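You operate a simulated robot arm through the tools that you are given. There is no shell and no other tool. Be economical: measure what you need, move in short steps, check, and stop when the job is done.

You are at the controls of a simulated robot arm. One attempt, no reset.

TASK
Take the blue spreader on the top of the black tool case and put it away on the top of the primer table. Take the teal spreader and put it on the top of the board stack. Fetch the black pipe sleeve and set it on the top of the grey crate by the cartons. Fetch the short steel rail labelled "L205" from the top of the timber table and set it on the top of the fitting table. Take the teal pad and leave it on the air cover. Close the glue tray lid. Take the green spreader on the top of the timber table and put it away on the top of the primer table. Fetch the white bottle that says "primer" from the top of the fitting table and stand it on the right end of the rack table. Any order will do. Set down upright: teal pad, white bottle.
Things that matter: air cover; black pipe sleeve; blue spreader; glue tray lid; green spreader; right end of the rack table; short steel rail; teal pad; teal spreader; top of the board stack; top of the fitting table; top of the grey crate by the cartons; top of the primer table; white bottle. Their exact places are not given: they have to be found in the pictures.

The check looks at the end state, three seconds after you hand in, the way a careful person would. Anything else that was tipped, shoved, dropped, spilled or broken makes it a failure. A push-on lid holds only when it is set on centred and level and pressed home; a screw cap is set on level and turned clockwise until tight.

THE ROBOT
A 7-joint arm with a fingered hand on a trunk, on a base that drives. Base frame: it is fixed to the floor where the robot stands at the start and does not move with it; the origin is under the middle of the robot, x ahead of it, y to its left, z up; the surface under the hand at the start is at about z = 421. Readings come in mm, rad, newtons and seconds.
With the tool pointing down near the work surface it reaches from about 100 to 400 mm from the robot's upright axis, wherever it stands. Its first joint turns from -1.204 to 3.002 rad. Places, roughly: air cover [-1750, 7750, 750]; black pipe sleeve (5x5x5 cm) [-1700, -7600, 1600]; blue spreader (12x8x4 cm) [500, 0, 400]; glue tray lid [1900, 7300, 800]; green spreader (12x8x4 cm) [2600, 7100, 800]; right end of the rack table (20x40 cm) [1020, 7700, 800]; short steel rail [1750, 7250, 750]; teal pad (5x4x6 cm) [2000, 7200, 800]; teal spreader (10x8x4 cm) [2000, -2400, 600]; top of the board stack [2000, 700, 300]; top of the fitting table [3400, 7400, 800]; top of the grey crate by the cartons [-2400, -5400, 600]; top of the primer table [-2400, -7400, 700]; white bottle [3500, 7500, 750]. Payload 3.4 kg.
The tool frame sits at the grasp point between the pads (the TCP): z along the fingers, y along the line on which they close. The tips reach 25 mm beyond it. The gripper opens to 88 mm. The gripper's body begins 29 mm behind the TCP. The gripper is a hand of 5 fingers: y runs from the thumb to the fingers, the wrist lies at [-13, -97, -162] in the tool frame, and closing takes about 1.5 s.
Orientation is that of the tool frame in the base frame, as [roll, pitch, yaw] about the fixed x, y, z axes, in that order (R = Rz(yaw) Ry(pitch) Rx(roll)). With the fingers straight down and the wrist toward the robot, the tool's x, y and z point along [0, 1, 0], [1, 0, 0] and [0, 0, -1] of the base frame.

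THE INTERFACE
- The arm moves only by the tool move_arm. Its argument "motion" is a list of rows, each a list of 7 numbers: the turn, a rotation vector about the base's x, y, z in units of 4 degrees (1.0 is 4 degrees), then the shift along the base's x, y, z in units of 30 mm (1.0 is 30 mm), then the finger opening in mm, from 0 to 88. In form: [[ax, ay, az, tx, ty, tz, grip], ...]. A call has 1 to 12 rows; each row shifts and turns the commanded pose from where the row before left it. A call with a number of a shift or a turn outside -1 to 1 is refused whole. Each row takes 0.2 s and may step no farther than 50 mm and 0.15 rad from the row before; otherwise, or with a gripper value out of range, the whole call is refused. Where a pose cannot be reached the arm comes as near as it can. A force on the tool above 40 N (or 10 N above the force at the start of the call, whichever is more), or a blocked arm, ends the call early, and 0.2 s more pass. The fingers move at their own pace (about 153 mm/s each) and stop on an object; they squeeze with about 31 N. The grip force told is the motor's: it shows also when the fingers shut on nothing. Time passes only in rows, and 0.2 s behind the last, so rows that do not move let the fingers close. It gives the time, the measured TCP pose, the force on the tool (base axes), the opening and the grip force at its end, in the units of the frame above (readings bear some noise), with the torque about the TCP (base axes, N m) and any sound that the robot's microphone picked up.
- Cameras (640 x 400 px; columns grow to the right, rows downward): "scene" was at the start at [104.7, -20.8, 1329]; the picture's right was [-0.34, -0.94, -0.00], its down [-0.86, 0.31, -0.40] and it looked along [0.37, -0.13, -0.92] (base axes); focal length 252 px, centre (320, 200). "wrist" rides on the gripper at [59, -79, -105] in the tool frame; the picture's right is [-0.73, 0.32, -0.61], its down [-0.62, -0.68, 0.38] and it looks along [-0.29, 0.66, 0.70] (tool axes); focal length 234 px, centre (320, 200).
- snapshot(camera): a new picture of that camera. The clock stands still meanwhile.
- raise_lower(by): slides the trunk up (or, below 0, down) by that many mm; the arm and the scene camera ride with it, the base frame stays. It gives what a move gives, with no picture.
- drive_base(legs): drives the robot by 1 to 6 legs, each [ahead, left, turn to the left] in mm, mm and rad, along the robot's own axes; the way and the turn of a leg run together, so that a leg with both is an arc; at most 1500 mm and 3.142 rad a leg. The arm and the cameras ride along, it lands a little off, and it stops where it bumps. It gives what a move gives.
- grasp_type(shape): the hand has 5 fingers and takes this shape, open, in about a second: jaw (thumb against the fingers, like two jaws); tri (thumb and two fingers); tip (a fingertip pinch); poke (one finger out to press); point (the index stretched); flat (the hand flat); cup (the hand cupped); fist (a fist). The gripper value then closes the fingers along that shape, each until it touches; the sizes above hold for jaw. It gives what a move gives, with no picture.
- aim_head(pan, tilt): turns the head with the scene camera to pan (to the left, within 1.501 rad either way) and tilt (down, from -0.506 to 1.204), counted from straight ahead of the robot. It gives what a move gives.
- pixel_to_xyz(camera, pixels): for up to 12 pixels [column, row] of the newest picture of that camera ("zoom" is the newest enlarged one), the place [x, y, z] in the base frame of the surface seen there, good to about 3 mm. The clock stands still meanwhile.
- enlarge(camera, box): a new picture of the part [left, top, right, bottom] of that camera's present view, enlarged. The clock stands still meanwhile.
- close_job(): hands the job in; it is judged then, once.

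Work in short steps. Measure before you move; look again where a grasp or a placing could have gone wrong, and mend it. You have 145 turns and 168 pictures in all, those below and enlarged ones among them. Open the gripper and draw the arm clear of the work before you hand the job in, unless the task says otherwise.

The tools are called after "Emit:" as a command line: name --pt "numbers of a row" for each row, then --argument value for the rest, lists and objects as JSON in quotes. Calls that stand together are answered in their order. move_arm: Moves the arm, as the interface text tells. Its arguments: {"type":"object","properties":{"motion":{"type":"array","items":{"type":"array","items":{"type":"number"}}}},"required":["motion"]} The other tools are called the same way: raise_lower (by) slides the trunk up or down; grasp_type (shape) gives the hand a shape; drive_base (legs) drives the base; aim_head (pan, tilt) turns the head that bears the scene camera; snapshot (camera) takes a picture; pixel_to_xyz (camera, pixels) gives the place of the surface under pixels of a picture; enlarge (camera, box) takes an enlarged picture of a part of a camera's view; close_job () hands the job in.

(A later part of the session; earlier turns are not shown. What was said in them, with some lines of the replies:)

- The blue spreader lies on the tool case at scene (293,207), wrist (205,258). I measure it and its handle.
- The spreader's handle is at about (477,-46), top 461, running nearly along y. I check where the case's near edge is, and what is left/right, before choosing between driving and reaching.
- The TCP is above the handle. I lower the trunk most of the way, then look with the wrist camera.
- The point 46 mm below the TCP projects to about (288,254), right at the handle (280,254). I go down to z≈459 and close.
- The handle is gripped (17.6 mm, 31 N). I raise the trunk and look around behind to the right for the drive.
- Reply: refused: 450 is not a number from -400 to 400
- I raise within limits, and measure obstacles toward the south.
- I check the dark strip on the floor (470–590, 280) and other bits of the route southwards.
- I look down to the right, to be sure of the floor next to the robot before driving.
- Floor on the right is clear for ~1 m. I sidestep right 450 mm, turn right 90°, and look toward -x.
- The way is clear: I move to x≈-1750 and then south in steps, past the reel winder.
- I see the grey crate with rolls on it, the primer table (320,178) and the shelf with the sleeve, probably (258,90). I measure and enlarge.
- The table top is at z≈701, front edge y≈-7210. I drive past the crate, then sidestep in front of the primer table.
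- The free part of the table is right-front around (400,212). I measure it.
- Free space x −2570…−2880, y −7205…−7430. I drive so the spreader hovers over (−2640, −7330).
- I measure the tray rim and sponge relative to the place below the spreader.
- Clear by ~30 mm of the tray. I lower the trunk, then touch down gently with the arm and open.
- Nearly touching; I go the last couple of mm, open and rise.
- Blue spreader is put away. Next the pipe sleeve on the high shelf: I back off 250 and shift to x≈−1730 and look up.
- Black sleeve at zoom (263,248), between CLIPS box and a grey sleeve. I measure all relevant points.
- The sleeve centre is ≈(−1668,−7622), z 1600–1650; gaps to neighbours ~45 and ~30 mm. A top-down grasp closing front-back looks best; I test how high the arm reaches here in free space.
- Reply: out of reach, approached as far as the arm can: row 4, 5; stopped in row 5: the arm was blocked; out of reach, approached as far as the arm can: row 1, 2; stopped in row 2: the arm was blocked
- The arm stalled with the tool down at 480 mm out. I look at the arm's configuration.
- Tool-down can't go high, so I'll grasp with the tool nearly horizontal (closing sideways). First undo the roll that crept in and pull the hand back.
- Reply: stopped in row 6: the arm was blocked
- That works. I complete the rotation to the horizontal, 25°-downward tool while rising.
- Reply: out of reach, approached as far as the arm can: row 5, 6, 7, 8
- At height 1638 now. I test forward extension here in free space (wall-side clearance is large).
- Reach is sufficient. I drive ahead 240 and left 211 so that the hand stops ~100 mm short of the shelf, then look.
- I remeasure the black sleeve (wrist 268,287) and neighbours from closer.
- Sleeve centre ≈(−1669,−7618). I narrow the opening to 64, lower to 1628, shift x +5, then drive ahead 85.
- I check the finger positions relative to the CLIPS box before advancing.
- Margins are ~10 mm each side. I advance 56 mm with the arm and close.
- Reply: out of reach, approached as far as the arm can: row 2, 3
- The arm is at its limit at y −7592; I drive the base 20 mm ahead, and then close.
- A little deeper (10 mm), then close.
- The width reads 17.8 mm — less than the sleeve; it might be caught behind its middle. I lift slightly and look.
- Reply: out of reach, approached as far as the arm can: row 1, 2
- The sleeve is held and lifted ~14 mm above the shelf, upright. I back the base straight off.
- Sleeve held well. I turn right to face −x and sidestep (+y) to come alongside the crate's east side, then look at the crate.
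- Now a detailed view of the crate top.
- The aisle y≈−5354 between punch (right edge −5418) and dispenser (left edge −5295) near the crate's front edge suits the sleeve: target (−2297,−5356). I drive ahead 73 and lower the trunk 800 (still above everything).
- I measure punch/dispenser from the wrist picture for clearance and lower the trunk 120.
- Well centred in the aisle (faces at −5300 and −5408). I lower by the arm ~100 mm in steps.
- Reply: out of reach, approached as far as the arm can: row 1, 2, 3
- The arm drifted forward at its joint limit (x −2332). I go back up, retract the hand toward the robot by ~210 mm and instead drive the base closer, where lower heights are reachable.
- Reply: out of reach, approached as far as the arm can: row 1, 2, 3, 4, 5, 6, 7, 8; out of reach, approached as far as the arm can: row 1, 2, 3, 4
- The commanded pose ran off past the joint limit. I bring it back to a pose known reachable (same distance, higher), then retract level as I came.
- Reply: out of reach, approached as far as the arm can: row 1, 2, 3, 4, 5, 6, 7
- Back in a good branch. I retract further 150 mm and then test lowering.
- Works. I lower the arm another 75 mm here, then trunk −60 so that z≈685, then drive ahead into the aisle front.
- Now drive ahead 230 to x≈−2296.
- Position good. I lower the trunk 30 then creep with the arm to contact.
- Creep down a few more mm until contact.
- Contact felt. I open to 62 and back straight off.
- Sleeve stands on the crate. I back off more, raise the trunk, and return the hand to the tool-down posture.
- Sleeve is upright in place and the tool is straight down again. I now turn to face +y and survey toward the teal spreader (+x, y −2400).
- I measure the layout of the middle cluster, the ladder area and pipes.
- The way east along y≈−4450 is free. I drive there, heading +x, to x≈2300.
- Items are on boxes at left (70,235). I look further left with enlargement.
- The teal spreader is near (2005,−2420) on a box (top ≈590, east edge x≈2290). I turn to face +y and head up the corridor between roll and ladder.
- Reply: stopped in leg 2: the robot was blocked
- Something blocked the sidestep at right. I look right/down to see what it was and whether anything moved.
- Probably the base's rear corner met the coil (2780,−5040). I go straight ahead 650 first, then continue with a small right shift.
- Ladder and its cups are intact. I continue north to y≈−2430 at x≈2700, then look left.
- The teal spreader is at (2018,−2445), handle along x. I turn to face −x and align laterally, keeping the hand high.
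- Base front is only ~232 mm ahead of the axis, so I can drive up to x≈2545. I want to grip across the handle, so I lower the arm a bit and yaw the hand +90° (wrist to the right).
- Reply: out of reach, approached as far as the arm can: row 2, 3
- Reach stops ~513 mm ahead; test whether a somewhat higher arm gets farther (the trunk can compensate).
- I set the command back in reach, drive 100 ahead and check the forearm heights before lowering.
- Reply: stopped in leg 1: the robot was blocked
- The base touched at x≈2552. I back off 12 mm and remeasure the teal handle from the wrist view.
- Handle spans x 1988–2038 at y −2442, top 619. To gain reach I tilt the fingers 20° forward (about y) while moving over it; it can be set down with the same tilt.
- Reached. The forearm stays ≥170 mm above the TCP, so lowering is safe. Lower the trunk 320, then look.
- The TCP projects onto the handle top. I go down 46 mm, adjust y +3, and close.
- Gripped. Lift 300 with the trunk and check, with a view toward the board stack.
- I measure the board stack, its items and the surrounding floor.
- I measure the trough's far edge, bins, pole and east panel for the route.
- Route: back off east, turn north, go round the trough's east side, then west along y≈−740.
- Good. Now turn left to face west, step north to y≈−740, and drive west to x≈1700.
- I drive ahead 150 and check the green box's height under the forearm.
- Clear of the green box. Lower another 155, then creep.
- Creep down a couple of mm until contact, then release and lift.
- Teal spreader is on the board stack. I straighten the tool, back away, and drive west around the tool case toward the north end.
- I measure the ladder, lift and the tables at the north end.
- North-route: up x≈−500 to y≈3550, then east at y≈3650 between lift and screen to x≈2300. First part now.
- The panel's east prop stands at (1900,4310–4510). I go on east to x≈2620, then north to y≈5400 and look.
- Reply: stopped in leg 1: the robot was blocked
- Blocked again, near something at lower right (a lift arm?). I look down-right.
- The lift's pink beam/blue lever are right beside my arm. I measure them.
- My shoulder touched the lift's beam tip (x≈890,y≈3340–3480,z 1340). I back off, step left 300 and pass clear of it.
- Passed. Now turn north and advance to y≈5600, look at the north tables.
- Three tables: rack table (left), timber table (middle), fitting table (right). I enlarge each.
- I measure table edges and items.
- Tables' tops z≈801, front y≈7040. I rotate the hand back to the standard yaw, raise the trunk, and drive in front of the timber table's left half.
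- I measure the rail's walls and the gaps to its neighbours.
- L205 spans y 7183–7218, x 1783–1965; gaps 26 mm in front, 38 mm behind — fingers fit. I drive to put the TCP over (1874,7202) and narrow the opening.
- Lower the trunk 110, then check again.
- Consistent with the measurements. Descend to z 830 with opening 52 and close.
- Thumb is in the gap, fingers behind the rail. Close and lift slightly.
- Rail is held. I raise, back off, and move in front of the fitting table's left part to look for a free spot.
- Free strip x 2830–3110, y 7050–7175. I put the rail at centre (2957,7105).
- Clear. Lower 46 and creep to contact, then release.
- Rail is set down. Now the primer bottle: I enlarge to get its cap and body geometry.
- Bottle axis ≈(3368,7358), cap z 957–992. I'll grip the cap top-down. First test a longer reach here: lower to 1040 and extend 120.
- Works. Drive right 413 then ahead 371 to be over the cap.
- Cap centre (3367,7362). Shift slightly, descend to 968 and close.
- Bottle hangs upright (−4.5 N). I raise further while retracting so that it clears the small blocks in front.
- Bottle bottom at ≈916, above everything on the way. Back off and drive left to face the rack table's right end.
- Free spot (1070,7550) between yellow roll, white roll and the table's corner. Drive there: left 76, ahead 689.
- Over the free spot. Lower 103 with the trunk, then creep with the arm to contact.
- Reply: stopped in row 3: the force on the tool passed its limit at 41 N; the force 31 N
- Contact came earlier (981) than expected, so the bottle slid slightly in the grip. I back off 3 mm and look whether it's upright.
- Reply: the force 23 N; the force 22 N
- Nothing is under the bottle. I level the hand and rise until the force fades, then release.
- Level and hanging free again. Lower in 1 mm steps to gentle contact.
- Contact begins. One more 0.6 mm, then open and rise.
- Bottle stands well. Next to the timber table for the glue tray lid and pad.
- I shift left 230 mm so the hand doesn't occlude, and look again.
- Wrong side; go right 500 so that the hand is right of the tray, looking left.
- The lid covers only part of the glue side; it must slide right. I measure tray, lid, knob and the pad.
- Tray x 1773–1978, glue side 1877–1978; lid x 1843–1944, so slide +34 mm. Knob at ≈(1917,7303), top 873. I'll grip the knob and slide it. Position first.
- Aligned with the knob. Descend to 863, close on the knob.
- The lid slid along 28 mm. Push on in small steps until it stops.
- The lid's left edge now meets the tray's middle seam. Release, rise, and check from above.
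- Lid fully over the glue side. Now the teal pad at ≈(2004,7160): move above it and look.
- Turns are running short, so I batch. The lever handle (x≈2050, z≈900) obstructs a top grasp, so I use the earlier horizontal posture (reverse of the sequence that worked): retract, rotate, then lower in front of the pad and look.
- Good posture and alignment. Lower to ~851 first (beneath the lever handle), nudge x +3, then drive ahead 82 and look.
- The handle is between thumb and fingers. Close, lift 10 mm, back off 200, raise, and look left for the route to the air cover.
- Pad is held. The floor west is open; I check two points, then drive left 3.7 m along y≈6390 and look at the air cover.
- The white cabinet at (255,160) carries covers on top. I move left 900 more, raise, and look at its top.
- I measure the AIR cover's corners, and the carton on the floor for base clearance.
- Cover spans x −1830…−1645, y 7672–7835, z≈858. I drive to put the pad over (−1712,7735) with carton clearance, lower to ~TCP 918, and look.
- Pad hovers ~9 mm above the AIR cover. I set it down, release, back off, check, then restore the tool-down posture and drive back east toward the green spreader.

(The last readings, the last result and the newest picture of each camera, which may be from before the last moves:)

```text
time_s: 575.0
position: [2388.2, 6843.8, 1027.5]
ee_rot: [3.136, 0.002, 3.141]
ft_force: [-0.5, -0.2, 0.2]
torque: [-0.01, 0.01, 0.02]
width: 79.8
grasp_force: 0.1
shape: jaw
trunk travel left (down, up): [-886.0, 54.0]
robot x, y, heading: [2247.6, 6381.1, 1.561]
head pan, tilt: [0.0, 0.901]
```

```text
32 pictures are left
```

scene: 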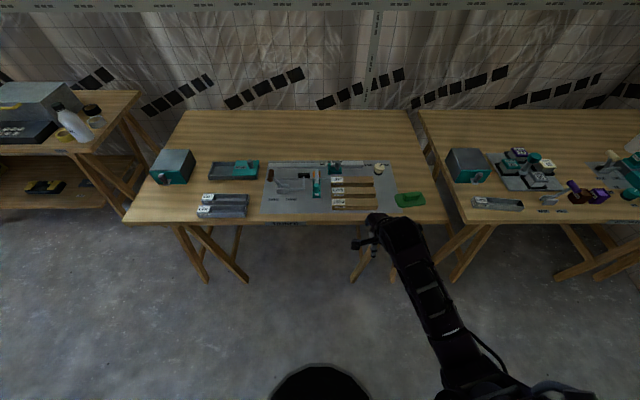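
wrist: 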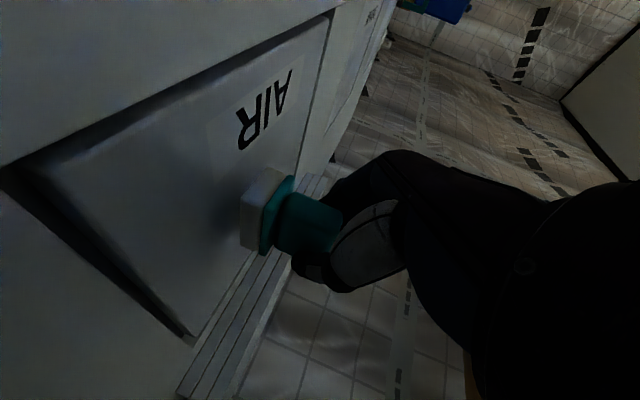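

Pad stands upright on the AIR cover. I sample a grid over the green spreader (410,199) to locate its handle.

Emit:
pixel_to_xyz --camera "scene" --pixels '[[399, 197], [403, 197], [407, 196], [410, 196], [414, 196], [418, 196], [422, 197], [410, 193], [410, 200], [410, 204], [400, 205], [424, 204]]'

Emit:
drive_base --legs '[[100, -227, 0.006], [186, 0, 0]]'

Emit:
raise_lower --by -110

Emit:
enlarge --camera "wrist" --box '[120, 160, 400, 360]'

Emit:
pixel_to_xyz --camera "wrist" --pixels '[[260, 255], [270, 255], [280, 255], [250, 265], [260, 270], [270, 265], [240, 255], [250, 245], [260, 240], [270, 240], [280, 245], [235, 270]]'

```text
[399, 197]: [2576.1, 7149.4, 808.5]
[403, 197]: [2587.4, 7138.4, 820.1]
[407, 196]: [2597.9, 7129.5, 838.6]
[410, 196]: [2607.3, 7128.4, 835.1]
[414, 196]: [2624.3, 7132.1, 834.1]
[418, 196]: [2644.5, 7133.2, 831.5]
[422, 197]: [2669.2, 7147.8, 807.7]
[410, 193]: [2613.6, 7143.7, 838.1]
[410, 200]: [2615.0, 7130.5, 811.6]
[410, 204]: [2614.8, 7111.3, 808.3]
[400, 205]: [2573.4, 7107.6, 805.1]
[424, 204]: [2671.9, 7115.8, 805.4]
```

```text
time_s: 577.9
position: [2613.8, 7128.4, 1030.1]
ee_rot: [3.137, 0.002, -3.134]
ft_force: [0.3, 0.2, 0.6]
torque: [0.0, -0.01, 0.02]
width: 79.6
grasp_force: 0.1
shape: jaw
trunk travel left (down, up): [-886.0, 54.0]
robot x, y, heading: [2476.1, 6666.6, 1.571]
head pan, tilt: [0.0, 0.901]
```

```text
time_s: 579.4
position: [2614.8, 7129.3, 918.2]
ee_rot: [3.137, 0.001, -3.134]
ft_force: [-0.1, -0.5, 0.4]
torque: [-0.02, 0.03, -0.02]
width: 80.0
grasp_force: 0.0
shape: jaw
trunk travel left (down, up): [-776.0, 164.0]
robot x, y, heading: [2477.1, 6663.5, 1.578]
head pan, tilt: [0.0, 0.901]
```

```text
2.00 times, centred on (260, 260) of wrist
```

zoom: 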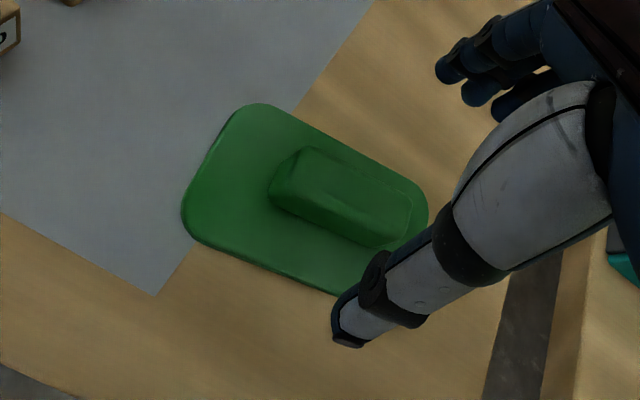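

```text
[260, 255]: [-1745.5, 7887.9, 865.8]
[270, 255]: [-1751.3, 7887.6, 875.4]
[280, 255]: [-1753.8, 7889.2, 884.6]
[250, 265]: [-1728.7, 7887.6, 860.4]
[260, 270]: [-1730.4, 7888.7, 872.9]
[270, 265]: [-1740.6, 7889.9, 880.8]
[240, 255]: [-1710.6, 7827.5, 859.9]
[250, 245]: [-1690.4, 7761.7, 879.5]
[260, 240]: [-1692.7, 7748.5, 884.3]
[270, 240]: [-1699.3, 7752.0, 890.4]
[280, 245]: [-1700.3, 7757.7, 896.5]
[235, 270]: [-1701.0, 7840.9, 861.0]
```

Handle centre ≈(2617,7137), top 838, turned ~4°. I align, descend to 838, close, lift, back off, check, and start the way back (reverse of the route I came).

Emit:
move_arm --pt "0 0 0.9 0.1 0.2 -0.9 80" --pt "0 0 0 0 0 -0.9 80" --pt "0 0 0 0 0 -0.87 80" --pt "0 0 0 0 0 0 0" --pt "0 0 0 0 0 0 0" --pt "0 0 0 0 0 0 0" --pt "0 0 0 0 0 0 0" --pt "0 0 0 0 0 0 0" --pt "0 0 0 0 0 0 0"

Emit:
raise_lower --by 160

Emit:
enlarge --camera "wrist" --box '[120, 160, 400, 360]'

Emit:
drive_base --legs '[[-1433, -90, 0], [-1433, -90, 0], [0, 0, 1.571]]'

```text
time_s: 581.4
position: [2616.7, 7135.4, 839.1]
ee_rot: [3.135, 0.003, -3.072]
ft_force: [-0.2, -0.1, -0.1]
torque: [0.02, -0.01, 0.0]
width: 17.3
grasp_force: 31.0
shape: jaw
trunk travel left (down, up): [-776.0, 164.0]
robot x, y, heading: [2475.6, 6663.2, 1.575]
head pan, tilt: [0.0, 0.901]
```

```text
time_s: 583.2
position: [2616.8, 7135.5, 997.8]
ee_rot: [3.136, 0.002, -3.073]
ft_force: [0.5, -0.3, -0.1]
torque: [-0.01, -0.02, 0.0]
width: 17.4
grasp_force: 31.1
shape: jaw
trunk travel left (down, up): [-936.0, 4.0]
robot x, y, heading: [2475.2, 6664.4, 1.573]
head pan, tilt: [0.0, 0.901]
```

```text
2.00 times, centred on (260, 260) of wrist
```

zoom: 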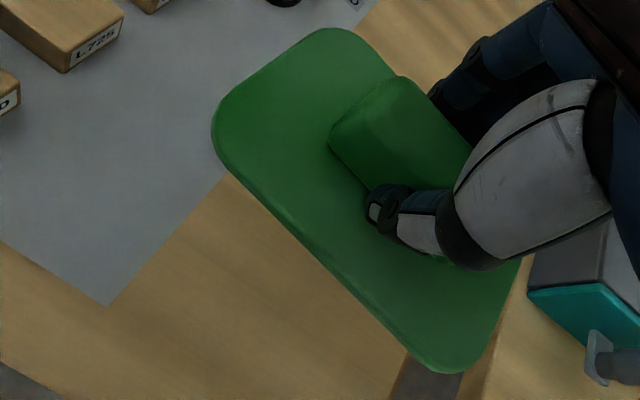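

```text
time_s: 600.9
position: [2180.6, 3940.6, 998.5]
ee_rot: [3.136, 0.001, -1.491]
ft_force: [-0.4, 0.0, -0.8]
torque: [-0.01, -0.01, -0.03]
width: 17.4
grasp_force: 31.1
shape: jaw
trunk travel left (down, up): [-936.0, 4.0]
robot x, y, heading: [2649.7, 3807.2, -3.134]
head pan, tilt: [0.0, 0.901]
```

Green spreader is held. I drive on: west past the lift, south along x≈−500, then to x≈−1750 and further south.

Emit:
drive_base --legs '[[1500, 0, -0.008], [1500, 0, 0], [160, 0, 0], [0, 0, 1.571], [1500, 0, 0], [1500, 0, 0]]'

Emit:
drive_base --legs '[[1450, 0, 0], [0, -1250, 0], [1500, 0, 0], [1500, 0, 0], [1300, 0, 0]]'

```text
time_s: 634.3
position: [-732.5, 302.6, 999.8]
ee_rot: [3.136, 0.003, 0.047]
ft_force: [0.2, -0.2, -1.2]
torque: [0.03, -0.01, 0.0]
width: 17.1
grasp_force: 31.5
shape: jaw
trunk travel left (down, up): [-936.0, 4.0]
robot x, y, heading: [-582.6, 771.7, -1.591]
head pan, tilt: [0.0, 0.901]
```

```text
time_s: 667.5
position: [-2115.5, -5380.4, 998.3]
ee_rot: [3.137, 0.001, 0.046]
ft_force: [-0.9, 0.1, -0.5]
torque: [-0.03, -0.01, 0.0]
width: 17.2
grasp_force: 31.7
shape: jaw
trunk travel left (down, up): [-936.0, 4.0]
robot x, y, heading: [-1965.1, -4916.1, -1.592]
head pan, tilt: [0.0, 0.901]
```

Arrived near the crate. I step left for clearance, straighten, drive past it, shift toward the primer table's right part, and look.

Emit:
drive_base --legs '[[0, 150, 0.021], [1400, 0, 0], [0, -765, 0], [400, 0, 0]]'

Emit:
move_arm --pt "0 0 -0.5 -1 0 0 0" --pt "0 0 -0.5 -1 0 0 0" --pt "0 0 0 0 0 0 0"

Emit:
snapshot --camera "scene"

Emit:
snapshot --camera "wrist"

```text
time_s: 681.3
position: [-2732.3, -7180.1, 998.6]
ee_rot: [3.136, 0.002, 0.062]
ft_force: [-0.2, -0.2, -0.8]
torque: [0.04, 0.01, 0.06]
width: 16.9
grasp_force: 31.2
shape: jaw
trunk travel left (down, up): [-936.0, 4.0]
robot x, y, heading: [-2589.1, -6706.1, -1.576]
head pan, tilt: [0.0, 0.901]
```

```text
time_s: 682.1
position: [-2791.7, -7179.7, 998.6]
ee_rot: [3.136, 0.002, -0.008]
ft_force: [0.5, 0.1, -1.1]
torque: [0.04, 0.01, -0.02]
width: 17.3
grasp_force: 31.2
shape: jaw
trunk travel left (down, up): [-936.0, 4.0]
robot x, y, heading: [-2589.3, -6708.3, -1.575]
head pan, tilt: [0.0, 0.901]
```

```text
29 pictures are left
```

scene: 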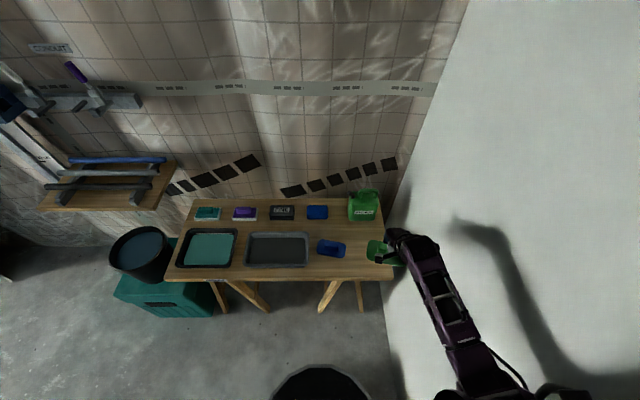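

```text
28 pictures are left
```

wrist: 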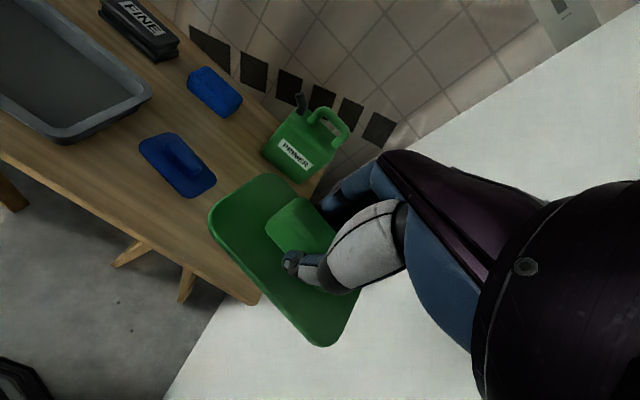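

Measure blue spreader edge and jug, then drive ahead 138 and lower to ~758 to check placement.

Emit:
pixel_to_xyz --camera "wrist" --pixels '[[215, 183], [190, 196], [170, 135], [290, 170], [310, 180], [255, 300]]'

Emit:
drive_base --legs '[[136, 6, 0]]'

Emit:
raise_lower --by -238

Emit:
snapshot --camera "wrist"

Emit:
enlarge --camera "scene" --box '[260, 130, 460, 290]'

```text
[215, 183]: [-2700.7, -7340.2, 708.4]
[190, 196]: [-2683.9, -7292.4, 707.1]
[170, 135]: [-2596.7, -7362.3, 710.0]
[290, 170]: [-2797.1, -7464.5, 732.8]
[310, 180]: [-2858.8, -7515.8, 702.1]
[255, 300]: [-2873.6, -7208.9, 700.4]
```

```text
time_s: 683.4
position: [-2787.4, -7314.0, 999.3]
ee_rot: [3.136, 0.003, -0.009]
ft_force: [0.2, -0.3, -1.8]
torque: [-0.02, -0.02, -0.01]
width: 17.0
grasp_force: 31.5
shape: jaw
trunk travel left (down, up): [-936.0, 4.0]
robot x, y, heading: [-2582.1, -6847.4, -1.576]
head pan, tilt: [0.0, 0.901]
```

```text
time_s: 685.9
position: [-2787.4, -7315.3, 761.1]
ee_rot: [3.138, 0.002, -0.008]
ft_force: [-0.2, 0.2, -2.0]
torque: [0.04, -0.01, 0.02]
width: 17.2
grasp_force: 30.8
shape: jaw
trunk travel left (down, up): [-698.0, 242.0]
robot x, y, heading: [-2580.7, -6848.8, -1.578]
head pan, tilt: [0.0, 0.901]
```

```text
27 pictures are left
```

wrist: 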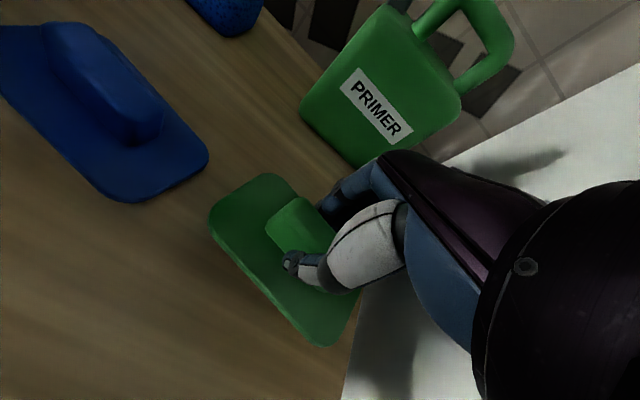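

```text
2.50 times, centred on (360, 210) of scene
5 turns are left
```

zoom: 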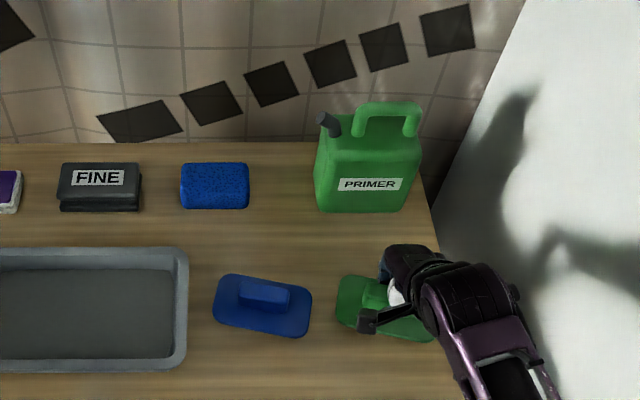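

Placement is clear (between blue spreader and table edge). 5 turns left: I lower to contact, release, rise, back off and verify.

Emit:
move_arm --pt "0 0 0 0 0 -0.6 0" --pt "0 0 0 0 0 -0.1 0" --pt "0 0 0 0 0 -0.04 0" --pt "0 0 0 0 0 0 0" --pt "0 0 0 0 0 0 0"

Emit:
move_arm --pt "0 0 0 0 0 0 30" --pt "0 0 0 0 0 0 60" --pt "0 0 0 0 0 0 60" --pt "0 0 0 0 0 0 60" --pt "0 0 0 0 0 0.4 60" --pt "0 0 0 0 0 1 60" --pt "0 0 0 0 0 1 60"

Emit:
raise_lower --by 200

Emit:
drive_base --legs '[[-350, 0, 0]]'

Emit:
snapshot --camera "scene"

Emit:
enlarge --camera "scene" --box '[220, 110, 440, 270]'

```text
time_s: 687.1
position: [-2787.3, -7316.2, 738.7]
ee_rot: [3.138, 0.002, -0.008]
ft_force: [-0.4, 0.3, -1.1]
torque: [-0.01, -0.02, 0.01]
width: 17.3
grasp_force: 31.0
shape: jaw
trunk travel left (down, up): [-698.0, 242.0]
robot x, y, heading: [-2580.7, -6846.9, -1.582]
head pan, tilt: [0.0, 0.901]
```

```text
time_s: 688.7
position: [-2787.9, -7314.9, 809.8]
ee_rot: [3.138, 0.002, -0.008]
ft_force: [0.0, -0.4, 0.4]
torque: [0.03, -0.01, -0.01]
width: 59.5
grasp_force: 0.1
shape: jaw
trunk travel left (down, up): [-698.0, 242.0]
robot x, y, heading: [-2588.1, -6844.6, -1.581]
head pan, tilt: [0.0, 0.901]
```

```text
time_s: 690.9
position: [-2788.0, -7316.2, 1010.0]
ee_rot: [3.139, 0.0, -0.007]
ft_force: [0.8, 0.4, -0.1]
torque: [-0.01, 0.02, -0.02]
width: 59.7
grasp_force: 0.1
shape: jaw
trunk travel left (down, up): [-898.0, 42.0]
robot x, y, heading: [-2582.6, -6847.6, -1.576]
head pan, tilt: [0.0, 0.901]
```

```text
time_s: 693.1
position: [-2785.7, -6968.7, 1010.4]
ee_rot: [3.138, 0.002, -0.012]
ft_force: [0.9, 0.2, -0.7]
torque: [0.0, 0.05, 0.0]
width: 59.8
grasp_force: 0.1
shape: jaw
trunk travel left (down, up): [-898.0, 42.0]
robot x, y, heading: [-2577.9, -6498.6, -1.576]
head pan, tilt: [0.0, 0.901]
```

```text
25 pictures are left
```

scene: 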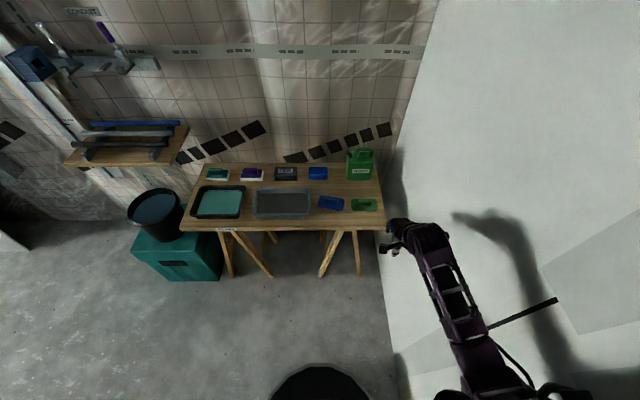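

```text
2.50 times, centred on (330, 190) of scene
4 turns are left
```

zoom: 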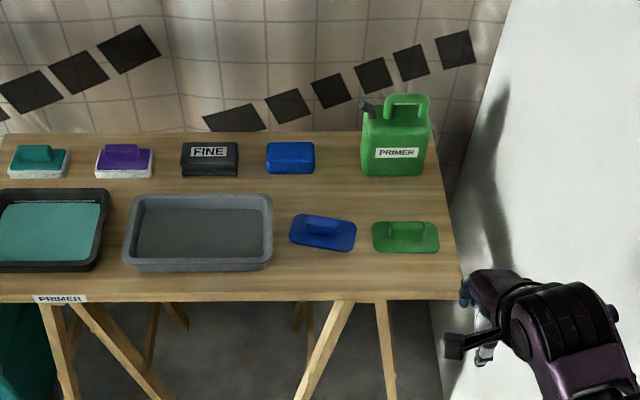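

Both spreaders lie flat on the primer table, and the gripper is open and clear of the work. All eight items have been placed or closed, so I hand in.

Emit:
close_job

```text
The job is handed in.
```

I did all eight parts of the job and handed it in; I don't have the check's result.

- **Blue and green spreaders:** both lie flat on the primer table, side by side in the free right part. My last picture confirms both.
- **Teal spreader:** on the board stack, near the front edge.
- **Black pipe sleeve:** standing upright on the grey crate, between the punch and the tape dispenser.
- **Steel rail L205:** on the front left of the fitting table.
- **White primer bottle:** standing upright on the right end of the rack table. It slid about 13 mm in the grip while I set it down, and one touch reached about 40 N. I levelled it before letting go.
- **Glue tray lid:** slid across until it covers the glue side of the tray. I felt no stop, so I judged it closed by the measured edges.
- **Teal pad:** standing upright on the air cover.

The base or arm bumped something and stopped three times:

- **Near the ladder:** the base stopped against something, probably the pipe coil. I did not get a clear look at the coil afterwards, but the ladder and its cups were intact.
- **Teal spreader's box:** the base touched it. The spreader measured in the same place afterwards.
- **Drywall lift:** my shoulder touched one of its beams. The lift stood as before in the next picture.
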